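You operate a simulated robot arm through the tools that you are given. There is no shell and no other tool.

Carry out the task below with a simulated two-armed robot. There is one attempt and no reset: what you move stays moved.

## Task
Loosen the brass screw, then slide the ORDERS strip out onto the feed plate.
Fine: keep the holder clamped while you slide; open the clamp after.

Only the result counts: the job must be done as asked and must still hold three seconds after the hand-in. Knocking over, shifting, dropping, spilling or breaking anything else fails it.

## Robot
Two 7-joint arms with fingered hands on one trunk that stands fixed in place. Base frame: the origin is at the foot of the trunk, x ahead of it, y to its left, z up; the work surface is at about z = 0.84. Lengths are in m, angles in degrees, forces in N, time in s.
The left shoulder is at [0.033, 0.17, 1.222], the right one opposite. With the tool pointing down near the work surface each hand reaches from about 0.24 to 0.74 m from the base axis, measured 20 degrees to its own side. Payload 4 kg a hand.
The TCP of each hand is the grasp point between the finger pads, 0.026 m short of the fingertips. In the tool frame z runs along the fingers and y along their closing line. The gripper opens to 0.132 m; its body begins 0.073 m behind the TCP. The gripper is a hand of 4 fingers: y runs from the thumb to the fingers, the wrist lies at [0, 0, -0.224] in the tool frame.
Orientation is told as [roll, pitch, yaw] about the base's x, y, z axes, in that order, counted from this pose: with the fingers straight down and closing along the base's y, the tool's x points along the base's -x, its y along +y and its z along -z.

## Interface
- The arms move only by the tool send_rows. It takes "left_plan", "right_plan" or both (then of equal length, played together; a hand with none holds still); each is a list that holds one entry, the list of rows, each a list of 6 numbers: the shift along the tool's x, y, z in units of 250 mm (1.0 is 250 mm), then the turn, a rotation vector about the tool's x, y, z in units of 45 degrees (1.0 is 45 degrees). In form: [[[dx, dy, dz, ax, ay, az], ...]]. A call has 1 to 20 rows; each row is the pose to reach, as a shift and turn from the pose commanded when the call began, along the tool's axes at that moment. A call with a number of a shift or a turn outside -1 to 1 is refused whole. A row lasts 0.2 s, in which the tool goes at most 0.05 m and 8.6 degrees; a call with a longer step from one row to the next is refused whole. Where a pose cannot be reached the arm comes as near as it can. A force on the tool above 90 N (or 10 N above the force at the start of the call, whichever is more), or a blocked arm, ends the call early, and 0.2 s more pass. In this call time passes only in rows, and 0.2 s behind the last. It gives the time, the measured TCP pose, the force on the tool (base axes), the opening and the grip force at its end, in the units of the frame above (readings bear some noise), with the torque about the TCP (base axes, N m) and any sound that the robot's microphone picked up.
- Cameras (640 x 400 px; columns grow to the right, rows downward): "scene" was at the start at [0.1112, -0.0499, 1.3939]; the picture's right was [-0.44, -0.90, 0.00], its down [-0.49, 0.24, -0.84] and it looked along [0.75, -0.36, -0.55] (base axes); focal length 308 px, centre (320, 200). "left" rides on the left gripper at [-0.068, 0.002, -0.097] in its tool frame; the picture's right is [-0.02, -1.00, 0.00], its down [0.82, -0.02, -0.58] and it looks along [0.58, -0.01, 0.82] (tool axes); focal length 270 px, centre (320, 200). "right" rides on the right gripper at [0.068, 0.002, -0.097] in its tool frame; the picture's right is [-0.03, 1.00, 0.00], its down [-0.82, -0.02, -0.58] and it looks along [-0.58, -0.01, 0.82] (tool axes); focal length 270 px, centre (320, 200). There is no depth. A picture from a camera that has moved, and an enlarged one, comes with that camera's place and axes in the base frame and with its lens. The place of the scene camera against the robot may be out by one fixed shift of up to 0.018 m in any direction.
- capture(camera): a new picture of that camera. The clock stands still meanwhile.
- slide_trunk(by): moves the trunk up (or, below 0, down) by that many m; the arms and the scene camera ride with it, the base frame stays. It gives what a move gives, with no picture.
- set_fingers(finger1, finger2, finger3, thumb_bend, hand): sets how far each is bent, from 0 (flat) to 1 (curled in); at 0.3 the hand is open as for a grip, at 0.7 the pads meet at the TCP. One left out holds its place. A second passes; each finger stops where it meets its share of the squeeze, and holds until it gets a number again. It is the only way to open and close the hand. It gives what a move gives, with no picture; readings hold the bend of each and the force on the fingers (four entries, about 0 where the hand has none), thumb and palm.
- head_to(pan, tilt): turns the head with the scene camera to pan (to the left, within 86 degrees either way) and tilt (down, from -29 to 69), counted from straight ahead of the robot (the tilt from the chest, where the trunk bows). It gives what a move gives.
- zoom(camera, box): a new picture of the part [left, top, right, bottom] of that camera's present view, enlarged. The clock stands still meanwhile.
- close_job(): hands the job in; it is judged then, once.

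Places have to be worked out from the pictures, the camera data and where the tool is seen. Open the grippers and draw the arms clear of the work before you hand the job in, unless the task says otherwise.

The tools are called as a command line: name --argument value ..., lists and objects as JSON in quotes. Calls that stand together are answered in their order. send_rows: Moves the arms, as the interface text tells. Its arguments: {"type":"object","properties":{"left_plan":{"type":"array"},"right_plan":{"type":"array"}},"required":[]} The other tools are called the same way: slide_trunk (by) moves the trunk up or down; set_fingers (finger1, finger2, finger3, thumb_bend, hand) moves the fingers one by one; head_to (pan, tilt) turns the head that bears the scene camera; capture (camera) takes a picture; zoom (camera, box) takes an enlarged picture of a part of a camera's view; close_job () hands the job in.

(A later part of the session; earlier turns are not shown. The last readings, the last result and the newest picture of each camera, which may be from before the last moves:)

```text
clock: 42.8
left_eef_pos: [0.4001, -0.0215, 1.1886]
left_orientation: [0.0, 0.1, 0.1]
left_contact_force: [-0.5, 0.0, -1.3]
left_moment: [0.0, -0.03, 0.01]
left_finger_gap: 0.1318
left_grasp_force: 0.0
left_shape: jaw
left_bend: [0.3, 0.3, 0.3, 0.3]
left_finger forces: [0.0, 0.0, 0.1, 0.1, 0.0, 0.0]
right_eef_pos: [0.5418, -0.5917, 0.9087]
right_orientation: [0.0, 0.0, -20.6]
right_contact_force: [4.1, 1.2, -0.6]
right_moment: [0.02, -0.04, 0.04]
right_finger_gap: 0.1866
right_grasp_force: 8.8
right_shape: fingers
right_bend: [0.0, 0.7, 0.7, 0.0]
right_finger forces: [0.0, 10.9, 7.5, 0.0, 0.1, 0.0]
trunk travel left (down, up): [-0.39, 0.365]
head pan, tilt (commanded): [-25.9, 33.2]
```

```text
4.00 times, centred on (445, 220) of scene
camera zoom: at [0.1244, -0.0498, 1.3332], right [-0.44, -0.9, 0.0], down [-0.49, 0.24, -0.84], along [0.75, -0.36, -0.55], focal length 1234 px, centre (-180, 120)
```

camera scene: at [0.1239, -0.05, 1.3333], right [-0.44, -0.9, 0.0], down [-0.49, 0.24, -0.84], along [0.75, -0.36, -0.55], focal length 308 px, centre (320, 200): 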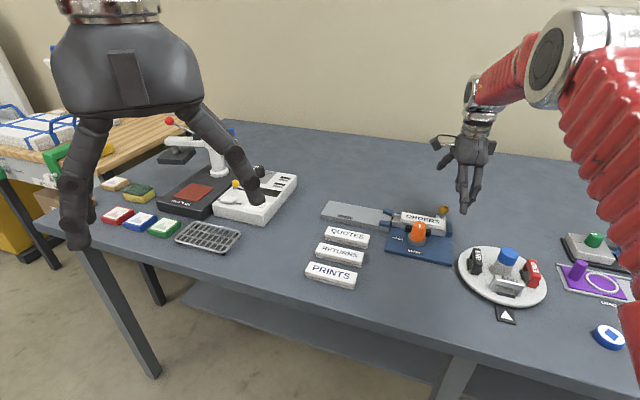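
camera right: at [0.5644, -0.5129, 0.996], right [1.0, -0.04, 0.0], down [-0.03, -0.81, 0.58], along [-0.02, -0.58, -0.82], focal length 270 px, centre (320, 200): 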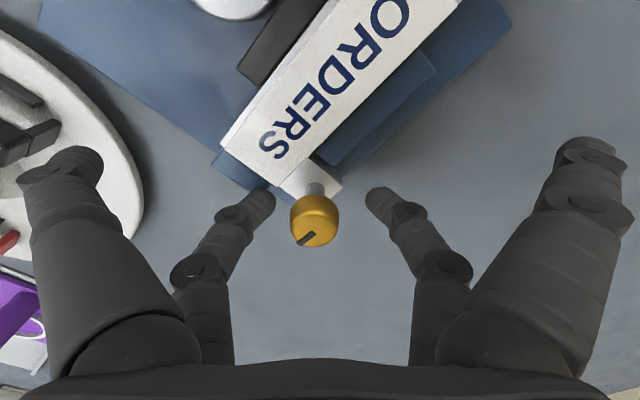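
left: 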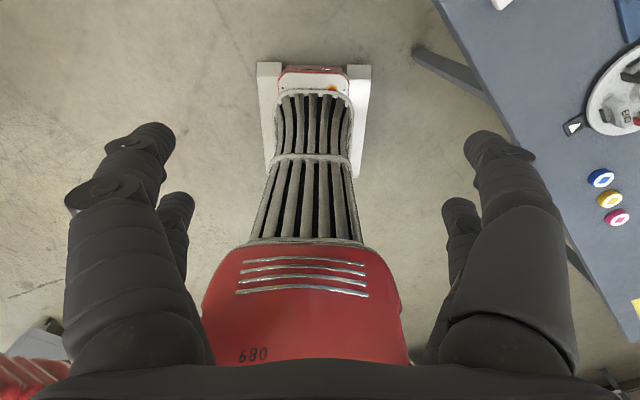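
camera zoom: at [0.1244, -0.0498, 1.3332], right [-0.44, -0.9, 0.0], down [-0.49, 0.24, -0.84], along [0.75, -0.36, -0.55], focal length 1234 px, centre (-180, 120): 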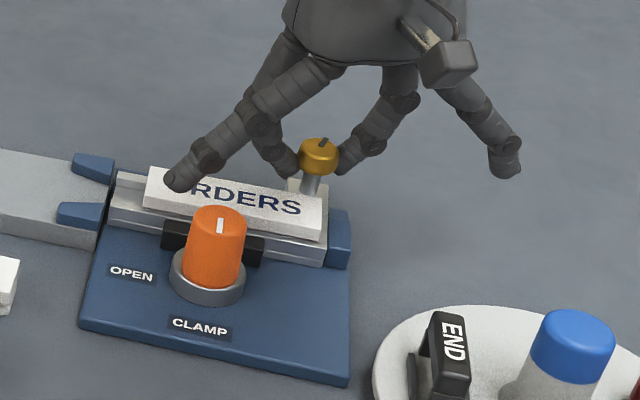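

That's 70° loosened so far. For a second stroke I'll release slightly, swing back to yaw -90 on the same arc, and regrip.

set_fingers --hand "right" --finger2 0.61 --finger3 0.61

send_rows --right_plan '[[[-0.0006, 0.0093, 0, 0, 0, 0.1556], [-0.0023, 0.0184, 0, 0, 0, 0.311], [-0.005, 0.0272, 0, 0, 0, 0.467], [-0.0089, 0.0357, 0, 0, 0, 0.622], [-0.0137, 0.0436, 0, 0, 0, 0.778]]]'

send_rows --right_plan '[[[-0.0006, 0.0093, 0, 0, 0, 0.1556], [-0.0023, 0.0184, 0, 0, 0, 0.311], [-0.005, 0.0272, 0, 0, 0, 0.467], [-0.0089, 0.0357, 0, 0, 0, 0.622], [-0.0137, 0.0436, 0, 0, 0, 0.778]]]'

zoom --camera "right" --box '[220, 140, 420, 280]'

```text
clock: 43.8
left_eef_pos: [0.3986, -0.0195, 1.1901]
left_orientation: [0.0, 0.1, 0.1]
left_contact_force: [-0.9, 0.6, -0.4]
left_moment: [-0.01, 0.0, -0.01]
left_finger_gap: 0.132
left_grasp_force: 0.1
left_shape: jaw
left_bend: [0.3, 0.3, 0.3, 0.3]
left_finger forces: [0.0, 0.0, 0.1, 0.0, 0.1, 0.0]
right_eef_pos: [0.5408, -0.5922, 0.9081]
right_orientation: [-0.1, 0.0, -20.7]
right_contact_force: [0.7, -0.6, -0.2]
right_moment: [-0.03, -0.02, 0.01]
right_finger_gap: 0.1869
right_grasp_force: 0.0
right_shape: fingers
right_bend: [0.0, 0.61, 0.61, 0.0]
right_finger forces: [0.1, 0.1, 0.0, 0.1, 0.0, 0.0]
trunk travel left (down, up): [-0.39, 0.365]
head pan, tilt (commanded): [-25.9, 33.2]
```

```text
clock: 45.0
left_eef_pos: [0.3992, -0.0188, 1.1886]
left_orientation: [0.1, 0.1, 0.0]
left_contact_force: [-0.6, 0.0, -0.1]
left_moment: [-0.02, 0.01, -0.01]
left_finger_gap: 0.1319
left_grasp_force: 0.1
left_shape: jaw
left_bend: [0.3, 0.3, 0.3, 0.3]
left_finger forces: [0.0, 0.0, 0.0, 0.1, 0.0, 0.1]
right_eef_pos: [0.5478, -0.5838, 0.9083]
right_orientation: [0.0, 0.0, -55.8]
right_contact_force: [-0.2, -0.1, 0.0]
right_moment: [0.02, 0.02, 0.0]
right_finger_gap: 0.1869
right_grasp_force: 0.0
right_shape: fingers
right_bend: [0.0, 0.61, 0.61, 0.0]
right_finger forces: [0.0, 0.0, 0.0, 0.0, 0.0, 0.0]
trunk travel left (down, up): [-0.39, 0.365]
head pan, tilt (commanded): [-25.9, 33.2]
```

```text
clock: 46.2
left_eef_pos: [0.3983, -0.0192, 1.1895]
left_orientation: [0.1, 0.2, 0.1]
left_contact_force: [0.3, 0.1, -0.6]
left_moment: [0.02, -0.02, 0.01]
left_finger_gap: 0.1321
left_grasp_force: 0.1
left_shape: jaw
left_bend: [0.3, 0.3, 0.3, 0.3]
left_finger forces: [0.0, 0.0, 0.1, 0.0, 0.1, 0.0]
right_eef_pos: [0.5588, -0.5781, 0.9083]
right_orientation: [0.0, 0.0, -90.7]
right_contact_force: [-0.6, -0.8, 0.2]
right_moment: [-0.02, 0.01, 0.0]
right_finger_gap: 0.1869
right_grasp_force: 0.1
right_shape: fingers
right_bend: [0.0, 0.61, 0.61, 0.0]
right_finger forces: [0.0, 0.0, 0.0, 0.1, 0.0, 0.0]
trunk travel left (down, up): [-0.39, 0.365]
head pan, tilt (commanded): [-25.9, 33.2]
```

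```text
2.86 times, centred on (320, 210) of right
camera zoom: at [0.563, -0.5119, 1.006], right [1.0, -0.04, 0.0], down [-0.03, -0.82, 0.58], along [-0.02, -0.58, -0.82], focal length 772 px, centre (320, 171)
```

zoom: 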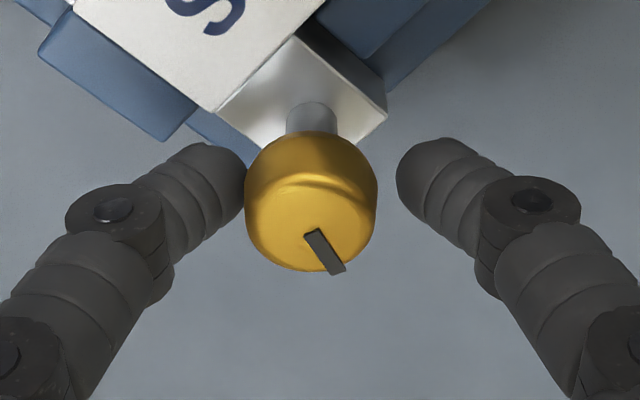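

The mark has moved from -135° to about -65°, confirming the 70° turn. I'll regrip with a 1.5 mm shift and make the second stroke.

send_rows --right_plan '[[[0, -0.006, -0.004, 0, 0, 0]]]'

set_fingers --hand "right" --finger2 0.75 --finger3 0.75

send_rows --right_plan '[[[-0.0004, -0.0074, 0, 0, 0, -0.125], [-0.0015, -0.0148, 0, 0, 0, -0.25], [-0.0033, -0.0221, 0, 0, 0, -0.375], [-0.0058, -0.0291, 0, 0, 0, -0.5], [-0.009, -0.0358, 0, 0, 0, -0.625], [-0.0128, -0.0422, 0, 0, 0, -0.75], [-0.0173, -0.0482, 0, 0, 0, -0.875], [-0.0223, -0.0537, 0, 0, 0, -1.0]]]'

send_rows --right_plan '[[[-0.0003, -0.0066, 0, 0, 0, -0.111], [-0.0012, -0.0132, 0, 0, 0, -0.222], [-0.0026, -0.0197, 0, 0, 0, -0.333], [-0.0046, -0.026, 0, 0, 0, -0.444], [-0.0071, -0.0321, 0, 0, 0, -0.555]]]'

zoom --camera "right" --box '[220, 100, 420, 280]'

zoom --camera "scene" --box '[390, 170, 500, 270]'

```text
clock: 46.6
left_eef_pos: [0.3984, -0.0199, 1.1886]
left_orientation: [0.0, 0.0, 0.0]
left_contact_force: [0.1, -0.6, -0.1]
left_moment: [0.0, 0.01, 0.03]
left_finger_gap: 0.1321
left_grasp_force: 0.1
left_shape: jaw
left_bend: [0.3, 0.3, 0.3, 0.3]
left_finger forces: [0.1, 0.0, 0.0, 0.0, 0.0, 0.0]
right_eef_pos: [0.5575, -0.5789, 0.9099]
right_orientation: [0.0, 0.0, -90.7]
right_contact_force: [-0.1, 0.0, 0.2]
right_moment: [-0.01, 0.0, -0.01]
right_finger_gap: 0.1868
right_grasp_force: 0.0
right_shape: fingers
right_bend: [0.0, 0.61, 0.61, 0.0]
right_finger forces: [0.0, 0.0, 0.0, 0.1, 0.0, 0.0]
trunk travel left (down, up): [-0.39, 0.365]
head pan, tilt (commanded): [-25.9, 33.2]
```

```text
clock: 47.6
left_eef_pos: [0.4001, -0.0191, 1.1897]
left_orientation: [0.0, 0.0, 0.1]
left_contact_force: [-0.2, -0.9, 0.5]
left_moment: [0.01, 0.03, -0.01]
left_finger_gap: 0.132
left_grasp_force: 0.0
left_shape: jaw
left_bend: [0.3, 0.3, 0.3, 0.3]
left_finger forces: [0.0, 0.1, 0.0, 0.0, 0.1, 0.0]
right_eef_pos: [0.5569, -0.5793, 0.9089]
right_orientation: [0.0, 0.0, -90.7]
right_contact_force: [-0.5, 0.4, -1.1]
right_moment: [0.05, 0.01, 0.01]
right_finger_gap: 0.1868
right_grasp_force: 9.6
right_shape: fingers
right_bend: [0.0, 0.7, 0.68, 0.0]
right_finger forces: [0.0, 9.0, 9.2, 0.0, 0.0, 0.1]
trunk travel left (down, up): [-0.39, 0.365]
head pan, tilt (commanded): [-25.9, 33.2]
```

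```text
clock: 49.4
left_eef_pos: [0.4002, -0.0199, 1.1894]
left_orientation: [0.0, 0.2, 0.1]
left_contact_force: [0.8, 0.1, 0.2]
left_moment: [0.01, 0.01, -0.01]
left_finger_gap: 0.1317
left_grasp_force: 0.0
left_shape: jaw
left_bend: [0.3, 0.3, 0.3, 0.3]
left_finger forces: [0.1, 0.0, 0.0, 0.0, 0.1, 0.0]
right_eef_pos: [0.545, -0.5856, 0.9095]
right_orientation: [0.0, -0.1, -45.7]
right_contact_force: [8.0, -3.7, 1.9]
right_moment: [-0.11, -0.16, -0.09]
right_finger_gap: 0.1867
right_grasp_force: 8.9
right_shape: fingers
right_bend: [0.0, 0.71, 0.7, 0.0]
right_finger forces: [0.0, 11.6, 6.9, 0.1, 0.0, 0.0]
trunk travel left (down, up): [-0.39, 0.365]
head pan, tilt (commanded): [-25.9, 33.2]
```

```text
clock: 50.6
left_eef_pos: [0.4002, -0.0207, 1.1889]
left_orientation: [0.1, 0.1, 0.2]
left_contact_force: [0.2, -0.1, 1.0]
left_moment: [0.04, 0.01, 0.0]
left_finger_gap: 0.1319
left_grasp_force: 0.1
left_shape: jaw
left_bend: [0.3, 0.3, 0.3, 0.3]
left_finger forces: [0.1, 0.1, 0.0, 0.0, 0.1, 0.0]
right_eef_pos: [0.539, -0.5903, 0.9072]
right_orientation: [0.0, 0.1, -20.6]
right_contact_force: [8.2, 0.6, -6.9]
right_moment: [0.06, 0.03, -0.08]
right_finger_gap: 0.1867
right_grasp_force: 7.5
right_shape: fingers
right_bend: [0.0, 0.71, 0.71, 0.0]
right_finger forces: [0.1, 10.5, 4.8, 0.0, 0.0, 0.0]
trunk travel left (down, up): [-0.39, 0.365]
head pan, tilt (commanded): [-25.9, 33.2]
```

```text
2.22 times, centred on (320, 190) of right
camera zoom: at [0.4779, -0.5666, 1.0061], right [0.38, 0.93, 0.0], down [0.76, -0.31, 0.58], along [0.53, -0.22, -0.82], focal length 601 px, centre (320, 222)
```

zoom: 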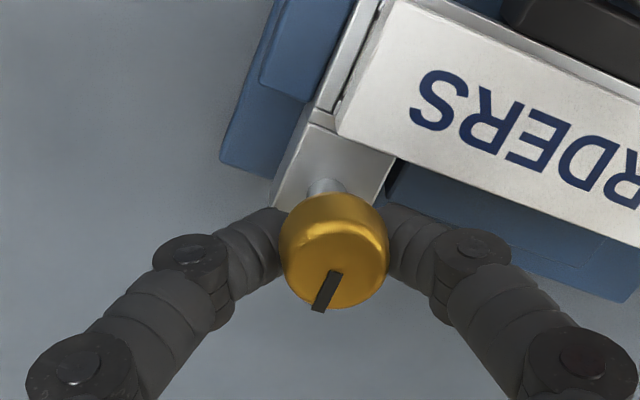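

```text
4.00 times, centred on (445, 220) of scene
camera zoom: at [0.1254, -0.0503, 1.3331], right [-0.44, -0.9, 0.0], down [-0.49, 0.24, -0.84], along [0.75, -0.36, -0.55], focal length 1234 px, centre (-180, 120)
```

zoom: 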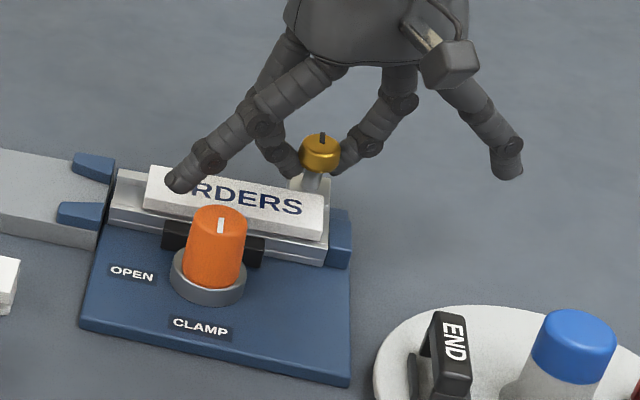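

In the hand frame the mark slipped during this stroke and the side force rose, so the screw seems to have met its stop after about 90° of total turning. I'll release and lift to check the mark and that nothing shifted.

set_fingers --hand "right" --finger2 0.61 --finger3 0.61

send_rows --right_plan '[[[0, 0, -0.04, 0, 0, 0], [0, 0, -0.12, 0, 0, 0], [0, 0, -0.24, 0, 0, 0], [0, 0, -0.36, 0, 0, 0]]]'

capture --camera "right"

zoom --camera "scene" --box '[390, 170, 500, 270]'

```text
clock: 51.6
left_eef_pos: [0.3997, -0.0203, 1.1892]
left_orientation: [0.0, 0.2, 0.2]
left_contact_force: [-0.6, -0.8, 0.4]
left_moment: [0.01, 0.04, -0.01]
left_finger_gap: 0.1319
left_grasp_force: 0.2
left_shape: jaw
left_bend: [0.3, 0.3, 0.3, 0.3]
left_finger forces: [0.0, 0.0, 0.0, 0.1, 0.0, 0.0]
right_eef_pos: [0.539, -0.5905, 0.9094]
right_orientation: [0.0, -0.1, -20.8]
right_contact_force: [0.0, -0.2, -0.4]
right_moment: [0.01, 0.0, -0.02]
right_finger_gap: 0.1865
right_grasp_force: 0.1
right_shape: fingers
right_bend: [0.0, 0.61, 0.61, 0.0]
right_finger forces: [0.0, 0.1, 0.1, 0.0, 0.0, 0.0]
trunk travel left (down, up): [-0.39, 0.365]
head pan, tilt (commanded): [-25.9, 33.2]
```

```text
clock: 52.6
left_eef_pos: [0.4002, -0.0209, 1.1897]
left_orientation: [-0.1, -0.1, 0.0]
left_contact_force: [0.1, 0.5, 0.1]
left_moment: [0.02, -0.03, 0.02]
left_finger_gap: 0.1321
left_grasp_force: 0.1
left_shape: jaw
left_bend: [0.3, 0.3, 0.3, 0.3]
left_finger forces: [0.1, 0.0, 0.0, 0.0, 0.1, 0.0]
right_eef_pos: [0.5375, -0.5927, 1.0002]
right_orientation: [0.0, 0.1, -20.7]
right_contact_force: [-0.4, 0.2, -0.8]
right_moment: [0.01, 0.0, -0.03]
right_finger_gap: 0.1866
right_grasp_force: 0.0
right_shape: fingers
right_bend: [0.0, 0.61, 0.61, 0.0]
right_finger forces: [0.0, 0.0, 0.1, 0.1, 0.0, 0.1]
trunk travel left (down, up): [-0.39, 0.365]
head pan, tilt (commanded): [-25.9, 33.2]
```

```text
taken
camera right: at [0.4756, -0.5684, 1.0984], right [0.38, 0.93, 0.0], down [0.76, -0.31, 0.58], along [0.53, -0.22, -0.82], focal length 270 px, centre (320, 200)
```

right: 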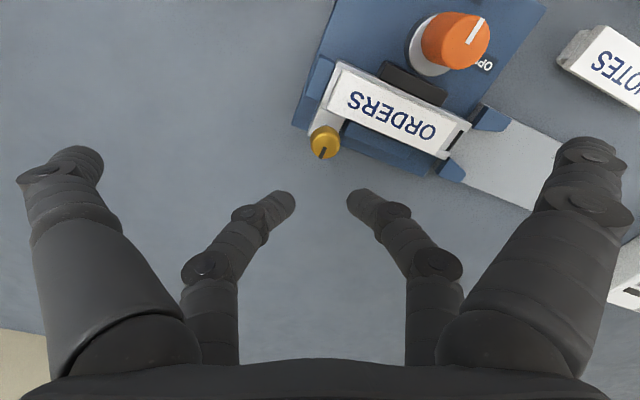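

```text
4.00 times, centred on (445, 220) of scene
camera zoom: at [0.1231, -0.0495, 1.3334], right [-0.44, -0.9, 0.0], down [-0.49, 0.24, -0.84], along [0.75, -0.36, -0.55], focal length 1234 px, centre (-180, 120)
```

zoom: 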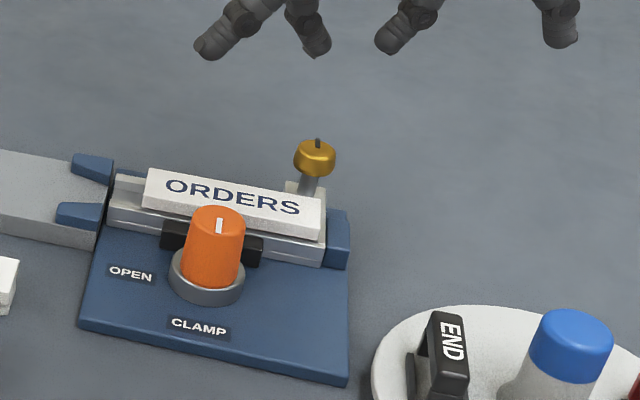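

zoom --camera "right" --box '[285, 100, 385, 180]'

zoom --camera "right" --box '[290, 40, 500, 200]'

```text
5.00 times, centred on (335, 140) of right
camera zoom: at [0.4756, -0.5684, 1.0984], right [0.38, 0.93, 0.0], down [0.76, -0.31, 0.58], along [0.53, -0.22, -0.82], focal length 1351 px, centre (245, 500)
```

zoom: 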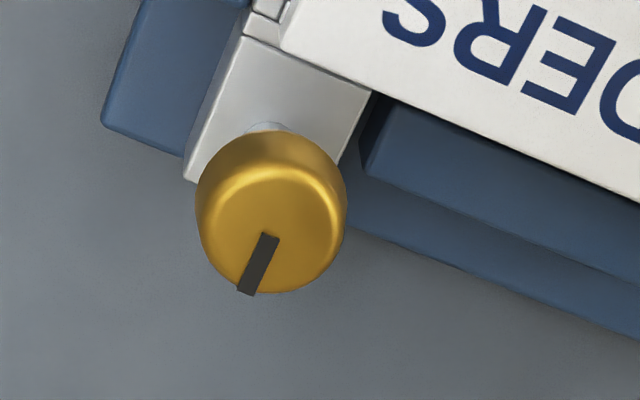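

```text
2.50 times, centred on (395, 120) of right
camera zoom: at [0.4756, -0.5684, 1.0984], right [0.38, 0.93, 0.0], down [0.76, -0.31, 0.58], along [0.53, -0.22, -0.82], focal length 676 px, centre (132, 400)
```

zoom: 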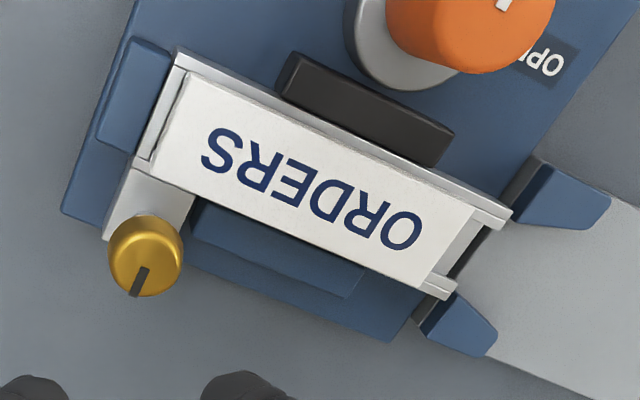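

The mark now points squarely outward (+w), exactly 90° from its start, so the screw is loosened to its stop. Next I need the profile of the strip and rail ends to plan the slide, so I'll zoom deep with the scene camera.

zoom --camera "scene" --box '[450, 205, 490, 240]'

zoom --camera "scene" --box '[400, 200, 450, 240]'

zoom --camera "scene" --box '[300, 220, 390, 290]'

```text
11.43 times, centred on (470, 222) of scene
camera zoom: at [0.1231, -0.0495, 1.3334], right [-0.44, -0.9, 0.0], down [-0.49, 0.24, -0.84], along [0.75, -0.36, -0.55], focal length 3525 px, centre (-1394, -57)
```

zoom: 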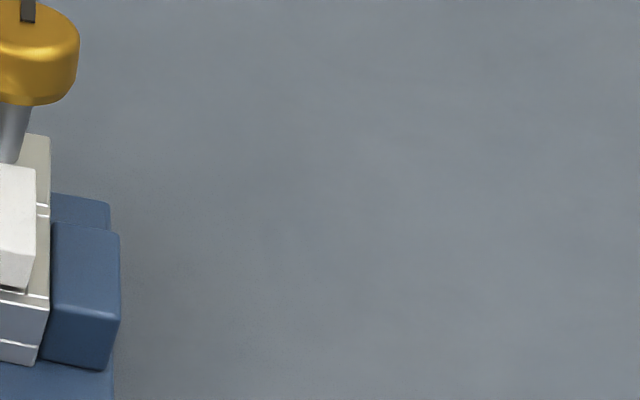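

```text
10.00 times, centred on (425, 220) of scene
camera zoom: at [0.1231, -0.0495, 1.3334], right [-0.44, -0.9, 0.0], down [-0.49, 0.24, -0.84], along [0.75, -0.36, -0.55], focal length 3084 px, centre (-730, 0)
```

zoom: 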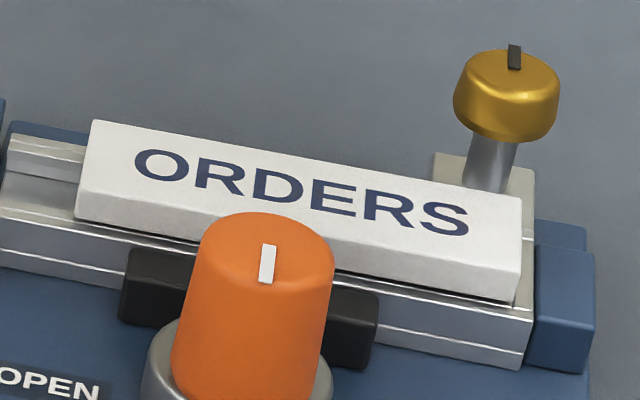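

```text
5.71 times, centred on (345, 255) of scene
camera zoom: at [0.1231, -0.0495, 1.3334], right [-0.44, -0.9, 0.0], down [-0.49, 0.24, -0.84], along [0.75, -0.36, -0.55], focal length 1762 px, centre (177, -114)
```

zoom: 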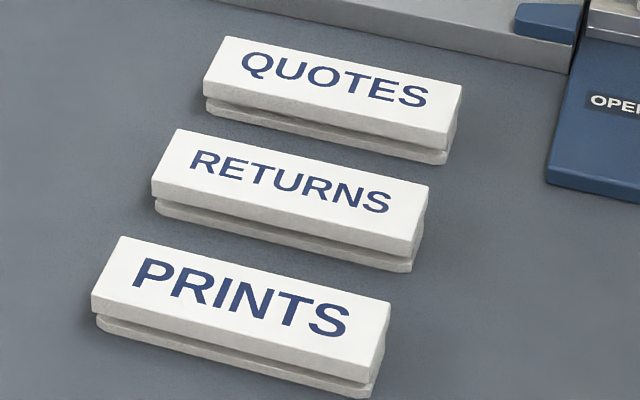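

The strip is an I-section: a top slab about 9 mm thick over a flange held in the rail's slot, so it can only slide lengthwise. I'll push its end face with the closed finger2/finger3 tips. I'm moving behind the screw end at yaw +45 and curling thumb and finger1 out of the way.

send_rows --right_plan '[[[0.023, -0.016, 0, 0, 0, -0.146], [0.047, -0.032, 0, 0, 0, -0.292], [0.07, -0.048, 0, 0, 0, -0.438], [0.094, -0.064, 0, 0, 0, -0.584], [0.117, -0.08, 0, 0, 0, -0.73]]]'

send_rows --right_plan '[[[0, 0, 0, 0, 0, -0.146], [0, 0, 0, 0, 0, -0.292], [0, 0, 0, 0, 0, -0.438], [0, 0, 0, 0, 0, -0.584], [0, 0, 0, 0, 0, -0.73]]]'

set_fingers --hand "right" --finger1 1.0 --finger2 0.72 --finger3 0.72 --thumb_bend 1.0

capture --camera "right"

zoom --camera "scene" --box '[380, 90, 540, 270]'

```text
clock: 53.8
left_eef_pos: [0.3993, -0.02, 1.1896]
left_orientation: [0.0, 0.0, 0.0]
left_contact_force: [-0.7, -0.9, 0.6]
left_moment: [0.0, -0.02, 0.02]
left_finger_gap: 0.1317
left_grasp_force: 0.1
left_shape: jaw
left_bend: [0.3, 0.3, 0.3, 0.3]
left_finger forces: [0.0, 0.0, 0.0, 0.1, 0.0, 0.0]
right_eef_pos: [0.5046, -0.5992, 1.0008]
right_orientation: [0.0, -0.1, 12.3]
right_contact_force: [0.2, 1.2, -0.4]
right_moment: [-0.02, 0.02, -0.01]
right_finger_gap: 0.1871
right_grasp_force: 0.1
right_shape: fingers
right_bend: [0.0, 0.61, 0.61, 0.0]
right_finger forces: [0.1, 0.0, 0.1, 0.0, 0.0, 0.0]
trunk travel left (down, up): [-0.39, 0.365]
head pan, tilt (commanded): [-25.9, 33.2]
```

```text
clock: 55.0
left_eef_pos: [0.3996, -0.0207, 1.1898]
left_orientation: [0.0, 0.2, 0.1]
left_contact_force: [0.5, 0.6, -0.9]
left_moment: [0.01, -0.01, -0.02]
left_finger_gap: 0.1318
left_grasp_force: 0.1
left_shape: jaw
left_bend: [0.3, 0.3, 0.3, 0.3]
left_finger forces: [0.0, 0.0, 0.1, 0.0, 0.0, 0.0]
right_eef_pos: [0.5054, -0.5996, 1.0002]
right_orientation: [0.0, 0.0, 45.0]
right_contact_force: [0.1, 0.1, -0.2]
right_moment: [0.01, -0.01, 0.02]
right_finger_gap: 0.1866
right_grasp_force: 0.1
right_shape: fingers
right_bend: [0.0, 0.61, 0.61, 0.0]
right_finger forces: [0.0, 0.0, 0.1, 0.1, 0.0, 0.0]
trunk travel left (down, up): [-0.39, 0.365]
head pan, tilt (commanded): [-25.9, 33.2]
```

```text
clock: 56.0
left_eef_pos: [0.4001, -0.0202, 1.1903]
left_orientation: [0.0, 0.0, 0.1]
left_contact_force: [0.0, -0.8, -0.4]
left_moment: [0.01, 0.0, 0.02]
left_finger_gap: 0.1319
left_grasp_force: 0.0
left_shape: jaw
left_bend: [0.3, 0.3, 0.3, 0.3]
left_finger forces: [0.0, 0.1, 0.0, 0.0, 0.1, 0.1]
right_eef_pos: [0.5056, -0.6002, 1.0001]
right_orientation: [0.0, -0.1, 45.0]
right_contact_force: [0.2, 0.6, -0.9]
right_moment: [0.01, -0.01, -0.01]
right_finger_gap: 0.008
right_grasp_force: 0.1
right_shape: fingers
right_bend: [0.9, 0.71, 0.71, 0.99]
right_finger forces: [0.0, 0.0, 0.0, 0.0, 0.0, 0.1]
trunk travel left (down, up): [-0.39, 0.365]
head pan, tilt (commanded): [-25.9, 33.2]
```

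```text
taken
camera right: at [0.4563, -0.6479, 1.0981], right [-0.69, 0.72, 0.0], down [0.59, 0.56, 0.58], along [0.42, 0.4, -0.82], focal length 270 px, centre (320, 200)
```

right: 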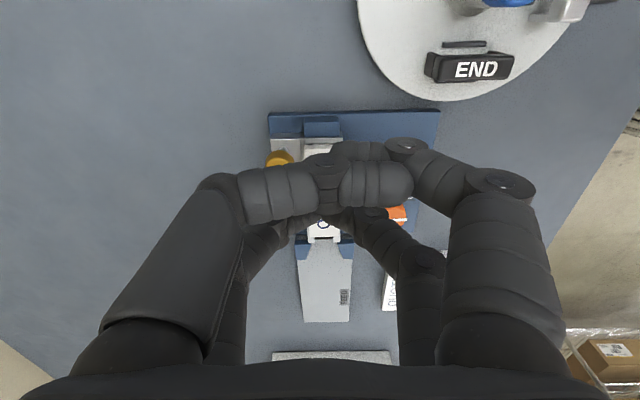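

```text
2.22 times, centred on (460, 180) of scene
camera zoom: at [0.1236, -0.0498, 1.3333], right [-0.44, -0.9, 0.0], down [-0.49, 0.24, -0.84], along [0.75, -0.36, -0.55], focal length 685 px, centre (9, 244)
```

zoom: 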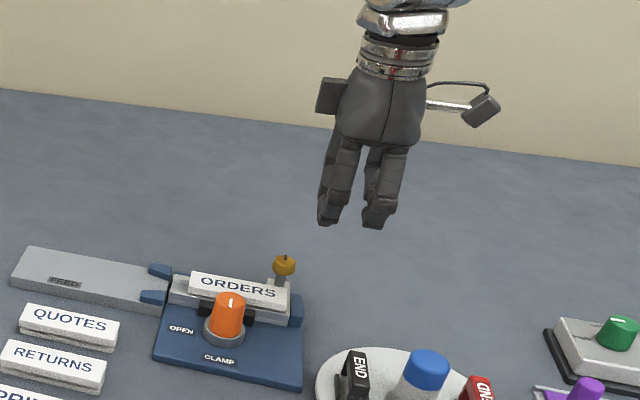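

Curled digits would sit too low, and a pinched pair's knuckle would catch the screw head. Instead I'll push with finger1 alone, reaching in from the knob side, with all other digits flat. First I'll uncross the digits at height.

set_fingers --hand "right" --finger1 0.5 --finger2 0.0 --finger3 0.0 --thumb_bend 0.0

set_fingers --hand "right" --finger1 0.7

capture --camera "right"

zoom --camera "scene" --box '[380, 90, 540, 270]'

```text
clock: 57.0
left_eef_pos: [0.4001, -0.0196, 1.1901]
left_orientation: [0.0, 0.0, 0.1]
left_contact_force: [-1.4, 0.7, 0.0]
left_moment: [-0.01, 0.01, 0.01]
left_finger_gap: 0.1319
left_grasp_force: 0.0
left_shape: jaw
left_bend: [0.3, 0.3, 0.3, 0.3]
left_finger forces: [0.0, 0.1, 0.0, 0.1, 0.0, 0.0]
right_eef_pos: [0.5038, -0.5989, 1.0]
right_orientation: [0.1, 0.1, 44.9]
right_contact_force: [0.2, 0.0, 0.1]
right_moment: [-0.01, 0.02, 0.01]
right_finger_gap: 0.1251
right_grasp_force: 0.1
right_shape: fingers
right_bend: [0.5, 0.0, 0.0, 0.0]
right_finger forces: [0.1, 0.0, 0.0, 0.0, 0.1, 0.0]
trunk travel left (down, up): [-0.39, 0.365]
head pan, tilt (commanded): [-25.9, 33.2]
```

```text
clock: 58.0
left_eef_pos: [0.3983, -0.0196, 1.1893]
left_orientation: [0.0, 0.0, 0.1]
left_contact_force: [0.3, -0.6, 0.6]
left_moment: [0.03, 0.04, 0.02]
left_finger_gap: 0.1319
left_grasp_force: 0.1
left_shape: jaw
left_bend: [0.3, 0.3, 0.3, 0.3]
left_finger forces: [0.0, 0.0, 0.0, 0.1, 0.1, 0.1]
right_eef_pos: [0.5045, -0.5996, 0.9998]
right_orientation: [0.0, 0.0, 45.0]
right_contact_force: [0.0, 0.2, 0.2]
right_moment: [0.01, -0.02, 0.0]
right_finger_gap: 0.0931
right_grasp_force: 0.1
right_shape: fingers
right_bend: [0.7, 0.0, 0.0, 0.0]
right_finger forces: [0.0, 0.0, 0.1, 0.1, 0.1, 0.0]
trunk travel left (down, up): [-0.39, 0.365]
head pan, tilt (commanded): [-25.9, 33.2]
```

```text
taken
camera right: at [0.4564, -0.6479, 1.0982], right [-0.69, 0.72, 0.0], down [0.59, 0.56, 0.58], along [0.42, 0.4, -0.82], focal length 270 px, centre (320, 200)
```

right: 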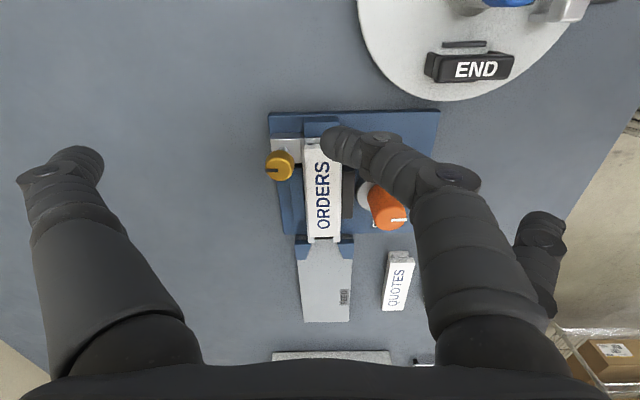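

```text
2.22 times, centred on (460, 180) of scene
camera zoom: at [0.1236, -0.0499, 1.3333], right [-0.44, -0.9, 0.0], down [-0.49, 0.24, -0.84], along [0.75, -0.36, -0.55], focal length 685 px, centre (9, 244)
```

zoom: 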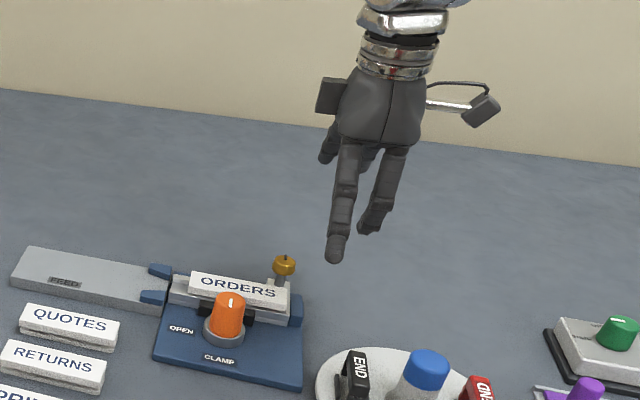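

Finger1's tip appears where expected, at tool offset (+19.5, +8) mm. I'll move so the tip is 8 mm behind the strip end on the centreline, at z≈0.93 first.

send_rows --right_plan '[[[-0.05, -0.011, 0, 0, 0, 0], [-0.1, -0.022, 0.07, 0, 0, 0], [-0.147, -0.032, 0.18, 0, 0, 0], [-0.147, -0.032, 0.28, 0, 0, 0]]]'

capture --camera "right"

zoom --camera "scene" --box '[390, 130, 510, 270]'

```text
clock: 59.0
left_eef_pos: [0.3988, -0.0207, 1.1891]
left_orientation: [0.1, 0.2, 0.1]
left_contact_force: [0.3, -0.4, -0.1]
left_moment: [-0.04, 0.01, -0.04]
left_finger_gap: 0.1317
left_grasp_force: 0.1
left_shape: jaw
left_bend: [0.3, 0.3, 0.3, 0.3]
left_finger forces: [0.0, 0.0, 0.1, 0.0, 0.0, 0.0]
right_eef_pos: [0.5362, -0.5809, 0.9302]
right_orientation: [0.0, 0.0, 45.0]
right_contact_force: [-0.8, -0.6, -0.3]
right_moment: [-0.02, -0.01, 0.01]
right_finger_gap: 0.0928
right_grasp_force: 0.1
right_shape: fingers
right_bend: [0.7, 0.0, 0.0, 0.0]
right_finger forces: [0.1, 0.0, 0.0, 0.0, 0.0, 0.1]
trunk travel left (down, up): [-0.39, 0.365]
head pan, tilt (commanded): [-25.9, 33.2]
```

```text
taken
camera right: at [0.4882, -0.6289, 1.0277], right [-0.69, 0.73, 0.0], down [0.59, 0.56, 0.58], along [0.42, 0.4, -0.82], focal length 270 px, centre (320, 200)
```

right: 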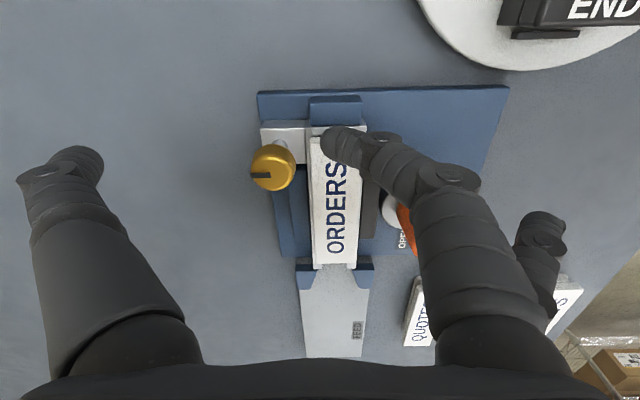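

```text
2.86 times, centred on (450, 200) of scene
camera zoom: at [0.1237, -0.0503, 1.3333], right [-0.44, -0.9, 0.0], down [-0.49, 0.24, -0.84], along [0.75, -0.36, -0.55], focal length 881 px, centre (-51, 200)
```

zoom: 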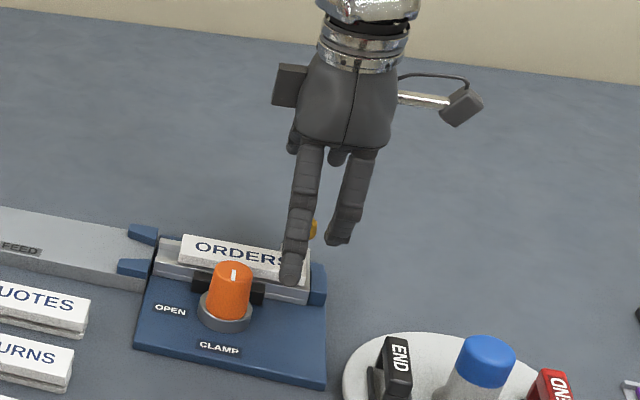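

Geometry checks out: the tip should land about 9 mm behind the strip's end. I'll lower in small steps and watch for contact with the end block.

send_rows --right_plan '[[[0, 0, 0.05, 0, 0, 0], [0, 0, 0.1, 0, 0, 0], [0, 0, 0.116, 0, 0, 0]]]'

zoom --camera "right" --box '[240, 80, 440, 280]'

zoom --camera "scene" --box '[420, 180, 500, 250]'

```text
clock: 59.8
left_eef_pos: [0.3985, -0.02, 1.1905]
left_orientation: [0.0, 0.1, 0.1]
left_contact_force: [0.2, -0.5, 0.1]
left_moment: [-0.01, 0.03, 0.02]
left_finger_gap: 0.132
left_grasp_force: 0.1
left_shape: jaw
left_bend: [0.3, 0.3, 0.3, 0.3]
left_finger forces: [0.0, 0.1, 0.0, 0.0, 0.1, 0.1]
right_eef_pos: [0.537, -0.5797, 0.9006]
right_orientation: [0.0, 0.0, 45.0]
right_contact_force: [-1.0, -0.3, 0.0]
right_moment: [-0.03, -0.01, -0.02]
right_finger_gap: 0.0929
right_grasp_force: 0.2
right_shape: fingers
right_bend: [0.7, 0.0, 0.0, 0.0]
right_finger forces: [0.0, 0.1, 0.1, 0.0, 0.0, 0.0]
trunk travel left (down, up): [-0.39, 0.365]
head pan, tilt (commanded): [-25.9, 33.2]
```

```text
2.00 times, centred on (340, 180) of right
camera zoom: at [0.4879, -0.6285, 0.9982], right [-0.69, 0.72, 0.0], down [0.59, 0.56, 0.58], along [0.42, 0.4, -0.82], focal length 541 px, centre (280, 240)
```

zoom: 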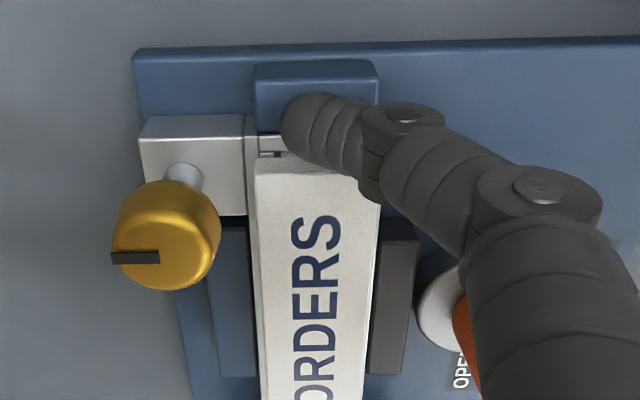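

```text
5.71 times, centred on (460, 215) of scene
camera zoom: at [0.1237, -0.0499, 1.3333], right [-0.44, -0.9, 0.0], down [-0.49, 0.24, -0.84], along [0.75, -0.36, -0.55], focal length 1762 px, centre (-480, 114)
```

zoom: 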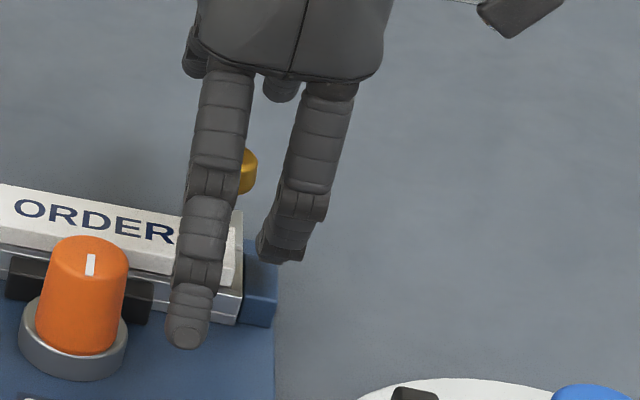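

The tip is centred behind the strip end. I'll lower another few millimetres in small steps to find the block's surface.

send_rows --right_plan '[[[0, 0, 0.008, 0, 0, 0], [0, 0, 0.016, 0, 0, 0]]]'

send_rows --right_plan '[[[0, 0, 0.008, 0, 0, 0]]]'

```text
clock: 60.4
left_eef_pos: [0.3989, -0.02, 1.1892]
left_orientation: [0.0, 0.1, 0.1]
left_contact_force: [0.9, 0.7, -0.6]
left_moment: [0.01, 0.0, 0.01]
left_finger_gap: 0.1319
left_grasp_force: 0.0
left_shape: jaw
left_bend: [0.3, 0.3, 0.3, 0.3]
left_finger forces: [0.0, 0.0, 0.1, 0.0, 0.0, 0.1]
right_eef_pos: [0.5368, -0.5798, 0.8959]
right_orientation: [0.0, 0.0, 45.0]
right_contact_force: [-0.8, 0.0, 0.5]
right_moment: [-0.01, 0.02, -0.01]
right_finger_gap: 0.0925
right_grasp_force: 0.2
right_shape: fingers
right_bend: [0.7, 0.0, 0.0, 0.0]
right_finger forces: [0.0, 0.1, 0.0, 0.1, 0.0, 0.1]
trunk travel left (down, up): [-0.39, 0.365]
head pan, tilt (commanded): [-25.9, 33.2]
```

```text
clock: 60.8
left_eef_pos: [0.399, -0.0203, 1.1896]
left_orientation: [0.0, 0.0, 0.2]
left_contact_force: [0.0, -0.8, -0.2]
left_moment: [0.01, -0.03, 0.01]
left_finger_gap: 0.1318
left_grasp_force: 0.0
left_shape: jaw
left_bend: [0.3, 0.3, 0.3, 0.3]
left_finger forces: [0.1, 0.0, 0.1, 0.0, 0.0, 0.1]
right_eef_pos: [0.5363, -0.579, 0.895]
right_orientation: [0.0, 0.0, 45.0]
right_contact_force: [0.1, -0.7, 0.2]
right_moment: [0.0, -0.01, -0.01]
right_finger_gap: 0.0927
right_grasp_force: 0.0
right_shape: fingers
right_bend: [0.7, 0.0, 0.0, 0.0]
right_finger forces: [0.1, 0.0, 0.1, 0.0, 0.0, 0.1]
trunk travel left (down, up): [-0.39, 0.365]
head pan, tilt (commanded): [-25.9, 33.2]
```

No contact yet at TCP z≈0.895. I'll keep stepping down 2 mm at a time.

send_rows --right_plan '[[[0, 0, 0.008, 0, 0, 0]]]'

send_rows --right_plan '[[[0, 0, 0.008, 0, 0, 0]]]'

zoom --camera "right" --box '[240, 80, 440, 280]'

```text
clock: 61.2
left_eef_pos: [0.3979, -0.0204, 1.1899]
left_orientation: [0.0, 0.1, 0.0]
left_contact_force: [0.7, 0.6, 0.7]
left_moment: [0.0, -0.01, -0.02]
left_finger_gap: 0.1319
left_grasp_force: 0.0
left_shape: jaw
left_bend: [0.3, 0.3, 0.3, 0.3]
left_finger forces: [0.0, 0.0, 0.0, 0.0, 0.0, 0.1]
right_eef_pos: [0.5364, -0.5793, 0.8922]
right_orientation: [0.1, 0.0, 45.1]
right_contact_force: [-0.6, -0.6, 0.2]
right_moment: [-0.02, 0.04, -0.01]
right_finger_gap: 0.0927
right_grasp_force: 0.2
right_shape: fingers
right_bend: [0.7, 0.0, 0.0, 0.0]
right_finger forces: [0.7, 0.1, 0.0, 0.0, 0.1, 0.1]
trunk travel left (down, up): [-0.39, 0.365]
head pan, tilt (commanded): [-25.9, 33.2]
```

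```text
clock: 61.6
left_eef_pos: [0.3975, -0.0202, 1.1906]
left_orientation: [0.0, 0.0, 0.0]
left_contact_force: [0.1, 0.3, 0.2]
left_moment: [0.0, 0.0, 0.0]
left_finger_gap: 0.1321
left_grasp_force: 0.1
left_shape: jaw
left_bend: [0.3, 0.3, 0.3, 0.3]
left_finger forces: [0.0, 0.0, 0.0, 0.0, 0.0, 0.0]
right_eef_pos: [0.5349, -0.5791, 0.8911]
right_orientation: [0.0, 0.0, 45.1]
right_contact_force: [-3.4, 1.0, 8.5]
right_moment: [-0.05, 0.24, -0.05]
right_finger_gap: 0.0922
right_grasp_force: 4.7
right_shape: fingers
right_bend: [0.71, 0.0, 0.0, 0.0]
right_finger forces: [8.9, 0.0, 0.0, 0.0, 0.0, 0.0]
trunk travel left (down, up): [-0.39, 0.365]
head pan, tilt (commanded): [-25.9, 33.2]
```

```text
2.00 times, centred on (340, 180) of right
camera zoom: at [0.4873, -0.6273, 0.9894], right [-0.69, 0.72, 0.0], down [0.59, 0.56, 0.58], along [0.42, 0.4, -0.82], focal length 541 px, centre (280, 240)
```

zoom: 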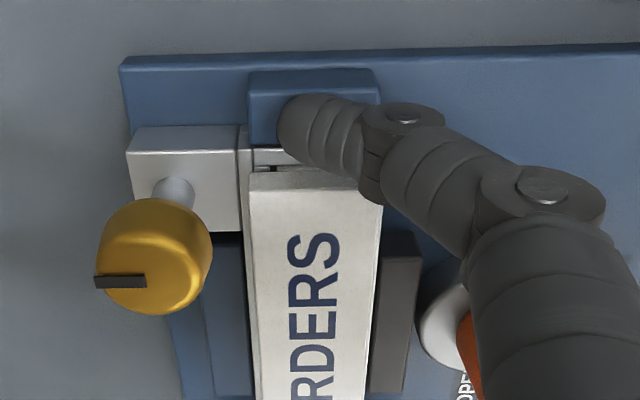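

Contact is at TCP z≈0.8925, so the block top is about 0.866, as estimated. I'll raise 3 mm to clear it by about 1 mm and push along the rail for the first 30 mm.

send_rows --right_plan '[[[0, 0, -0.012, 0, 0, 0]]]'

send_rows --right_plan '[[[-0.02, 0, 0, 0, 0, 0], [-0.04, 0, 0, 0, 0, 0], [-0.06, 0, 0, 0, 0, 0], [-0.08, 0, 0, 0, 0, 0], [-0.1, 0, 0, 0, 0, 0], [-0.12, 0, 0, 0, 0, 0]]]'

capture --camera "right"

zoom --camera "scene" --box '[380, 160, 500, 270]'

```text
clock: 62.0
left_eef_pos: [0.3986, -0.0206, 1.1891]
left_orientation: [0.0, 0.1, 0.1]
left_contact_force: [0.5, -0.7, -0.7]
left_moment: [0.0, 0.0, 0.03]
left_finger_gap: 0.1321
left_grasp_force: 0.0
left_shape: jaw
left_bend: [0.3, 0.3, 0.3, 0.3]
left_finger forces: [0.1, 0.0, 0.0, 0.0, 0.0, 0.1]
right_eef_pos: [0.5369, -0.5803, 0.8927]
right_orientation: [0.0, 0.1, 44.9]
right_contact_force: [0.1, -0.5, -0.6]
right_moment: [-0.02, -0.02, -0.02]
right_finger_gap: 0.0923
right_grasp_force: 0.0
right_shape: fingers
right_bend: [0.7, 0.0, 0.0, 0.0]
right_finger forces: [0.0, 0.1, 0.0, 0.1, 0.0, 0.0]
trunk travel left (down, up): [-0.39, 0.365]
head pan, tilt (commanded): [-25.9, 33.2]
```

```text
clock: 63.4
left_eef_pos: [0.3986, -0.0191, 1.1902]
left_orientation: [0.0, 0.1, 0.1]
left_contact_force: [-0.1, -0.1, 0.9]
left_moment: [0.0, 0.01, 0.03]
left_finger_gap: 0.1319
left_grasp_force: 0.1
left_shape: jaw
left_bend: [0.3, 0.3, 0.3, 0.3]
left_finger forces: [0.1, 0.1, 0.0, 0.0, 0.0, 0.0]
right_eef_pos: [0.5587, -0.5593, 0.8931]
right_orientation: [0.0, 0.0, 45.1]
right_contact_force: [-0.7, 0.9, -0.1]
right_moment: [-0.01, -0.01, 0.0]
right_finger_gap: 0.0925
right_grasp_force: 0.3
right_shape: fingers
right_bend: [0.7, 0.0, 0.0, 0.0]
right_finger forces: [0.6, 0.0, 0.0, 0.0, 0.0, 0.0]
trunk travel left (down, up): [-0.39, 0.365]
head pan, tilt (commanded): [-25.9, 33.2]
```

```text
taken
camera right: at [0.5092, -0.6069, 0.9909], right [-0.69, 0.73, 0.0], down [0.59, 0.56, 0.58], along [0.42, 0.4, -0.82], focal length 270 px, centre (320, 200)
```

right: 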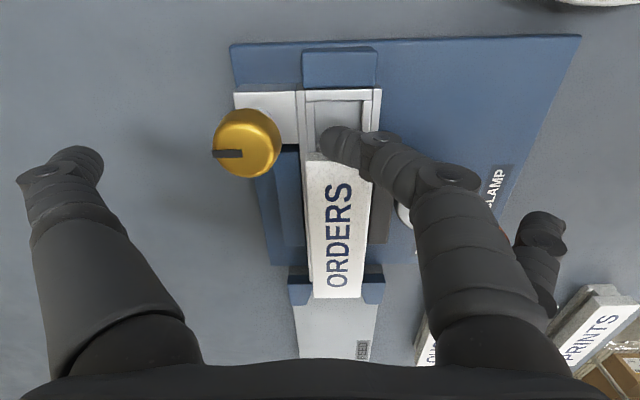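

```text
3.64 times, centred on (440, 215) of scene
camera zoom: at [0.1237, -0.0499, 1.3333], right [-0.44, -0.9, 0.0], down [-0.49, 0.24, -0.84], along [0.75, -0.36, -0.55], focal length 1122 px, centre (-116, 146)
```

zoom: 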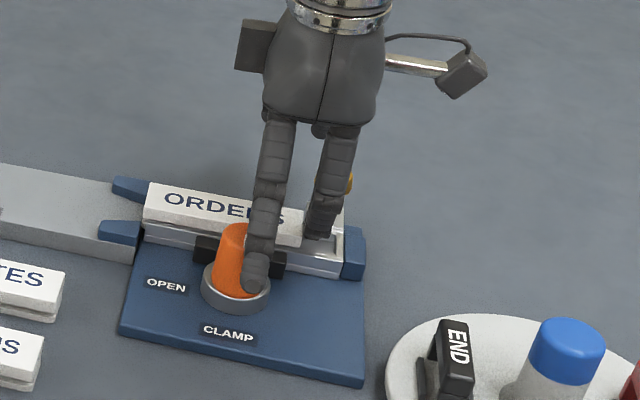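

The strip slides easily (about 0.6 N). Finger2 is passing above the clamp knob, so I'll check its clearance before continuing.

zoom --camera "scene" --box '[425, 205, 475, 250]'

zoom --camera "right" --box '[380, 130, 600, 330]'

```text
8.89 times, centred on (450, 228) of scene
camera zoom: at [0.1237, -0.0499, 1.3333], right [-0.44, -0.9, 0.0], down [-0.49, 0.24, -0.84], along [0.75, -0.36, -0.55], focal length 2741 px, centre (-836, -44)
```

zoom: 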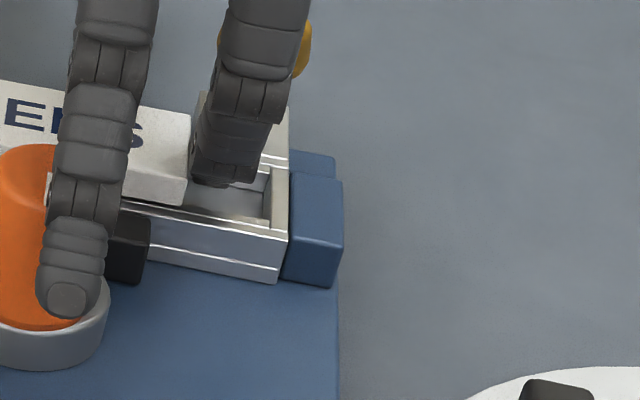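

```text
2.00 times, centred on (490, 230) of right
camera zoom: at [0.5092, -0.6069, 0.9909], right [-0.69, 0.73, 0.0], down [0.59, 0.56, 0.58], along [0.42, 0.4, -0.82], focal length 541 px, centre (-20, 140)
```

zoom: 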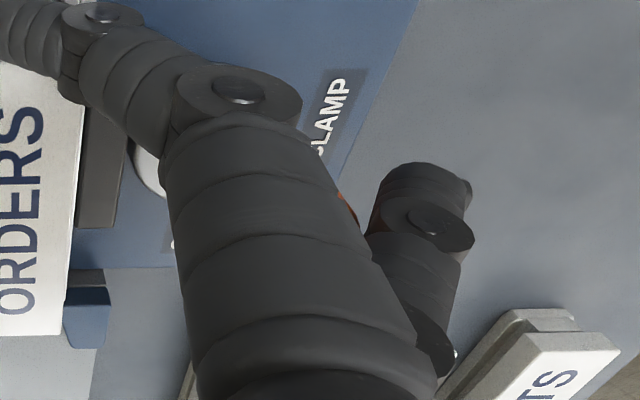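

Finger2's estimated clearance over the knob is about 3–4 mm. To be safe I'll raise the hand 2.5 mm, since the push force is tiny, and continue until finger2 is past the knob.

send_rows --right_plan '[[[0, 0, -0.01, 0, 0, 0], [-0.02, 0, -0.01, 0, 0, 0], [-0.04, 0, -0.01, 0, 0, 0], [-0.06, 0, -0.01, 0, 0, 0], [-0.08, 0, -0.01, 0, 0, 0], [-0.1, 0, -0.01, 0, 0, 0], [-0.12, 0, -0.01, 0, 0, 0]]]'

capture --camera "right"

zoom --camera "scene" --box '[370, 160, 490, 270]'

```text
clock: 65.0
left_eef_pos: [0.39, -0.0241, 1.1925]
left_orientation: [0.2, -0.4, 0.0]
left_contact_force: [-0.4, -0.6, 0.0]
left_moment: [-0.02, 0.0, 0.01]
left_finger_gap: 0.132
left_grasp_force: 0.1
left_shape: jaw
left_bend: [0.3, 0.3, 0.3, 0.3]
left_finger forces: [0.0, 0.0, 0.0, 0.0, 0.0, 0.0]
right_eef_pos: [0.5606, -0.5552, 0.8947]
right_orientation: [0.1, 1.8, 44.6]
right_contact_force: [-61.5, -56.4, 14.2]
right_moment: [-1.15, 1.48, 0.79]
right_finger_gap: 0.0917
right_grasp_force: 41.8
right_shape: fingers
right_bend: [0.71, 0.0, 0.0, 0.0]
right_finger forces: [83.5, 0.0, 0.0, 0.0, 0.0, 0.1]
trunk travel left (down, up): [-0.39, 0.365]
head pan, tilt (commanded): [-25.9, 33.2]
```

```text
taken
camera right: at [0.5136, -0.6013, 0.9947], right [-0.68, 0.73, 0.0], down [0.61, 0.57, 0.55], along [0.4, 0.38, -0.83], focal length 270 px, centre (320, 200)
```

right: 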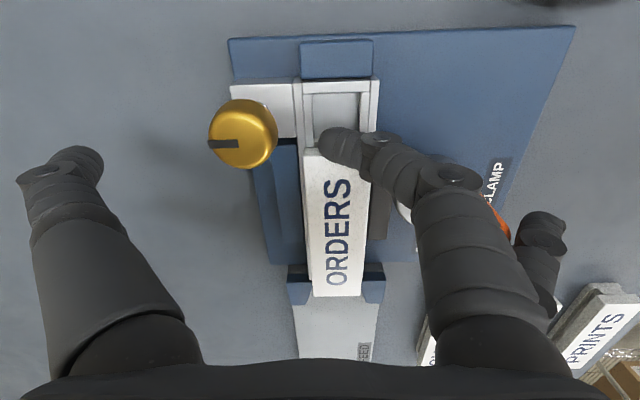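

```text
3.64 times, centred on (430, 215) of scene
camera zoom: at [0.1142, -0.055, 1.3341], right [-0.44, -0.9, -0.01], down [-0.49, 0.24, -0.84], along [0.76, -0.36, -0.54], focal length 1122 px, centre (-80, 146)
```

zoom: 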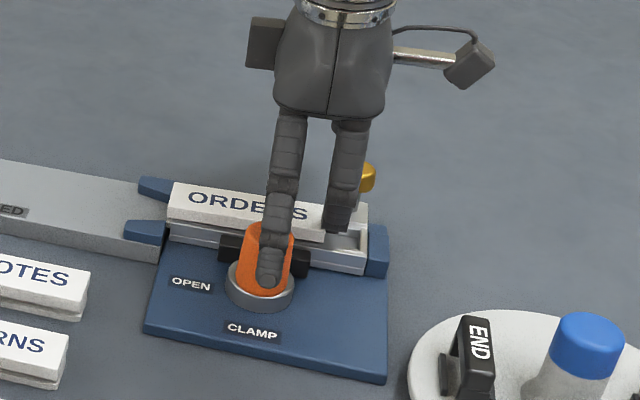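

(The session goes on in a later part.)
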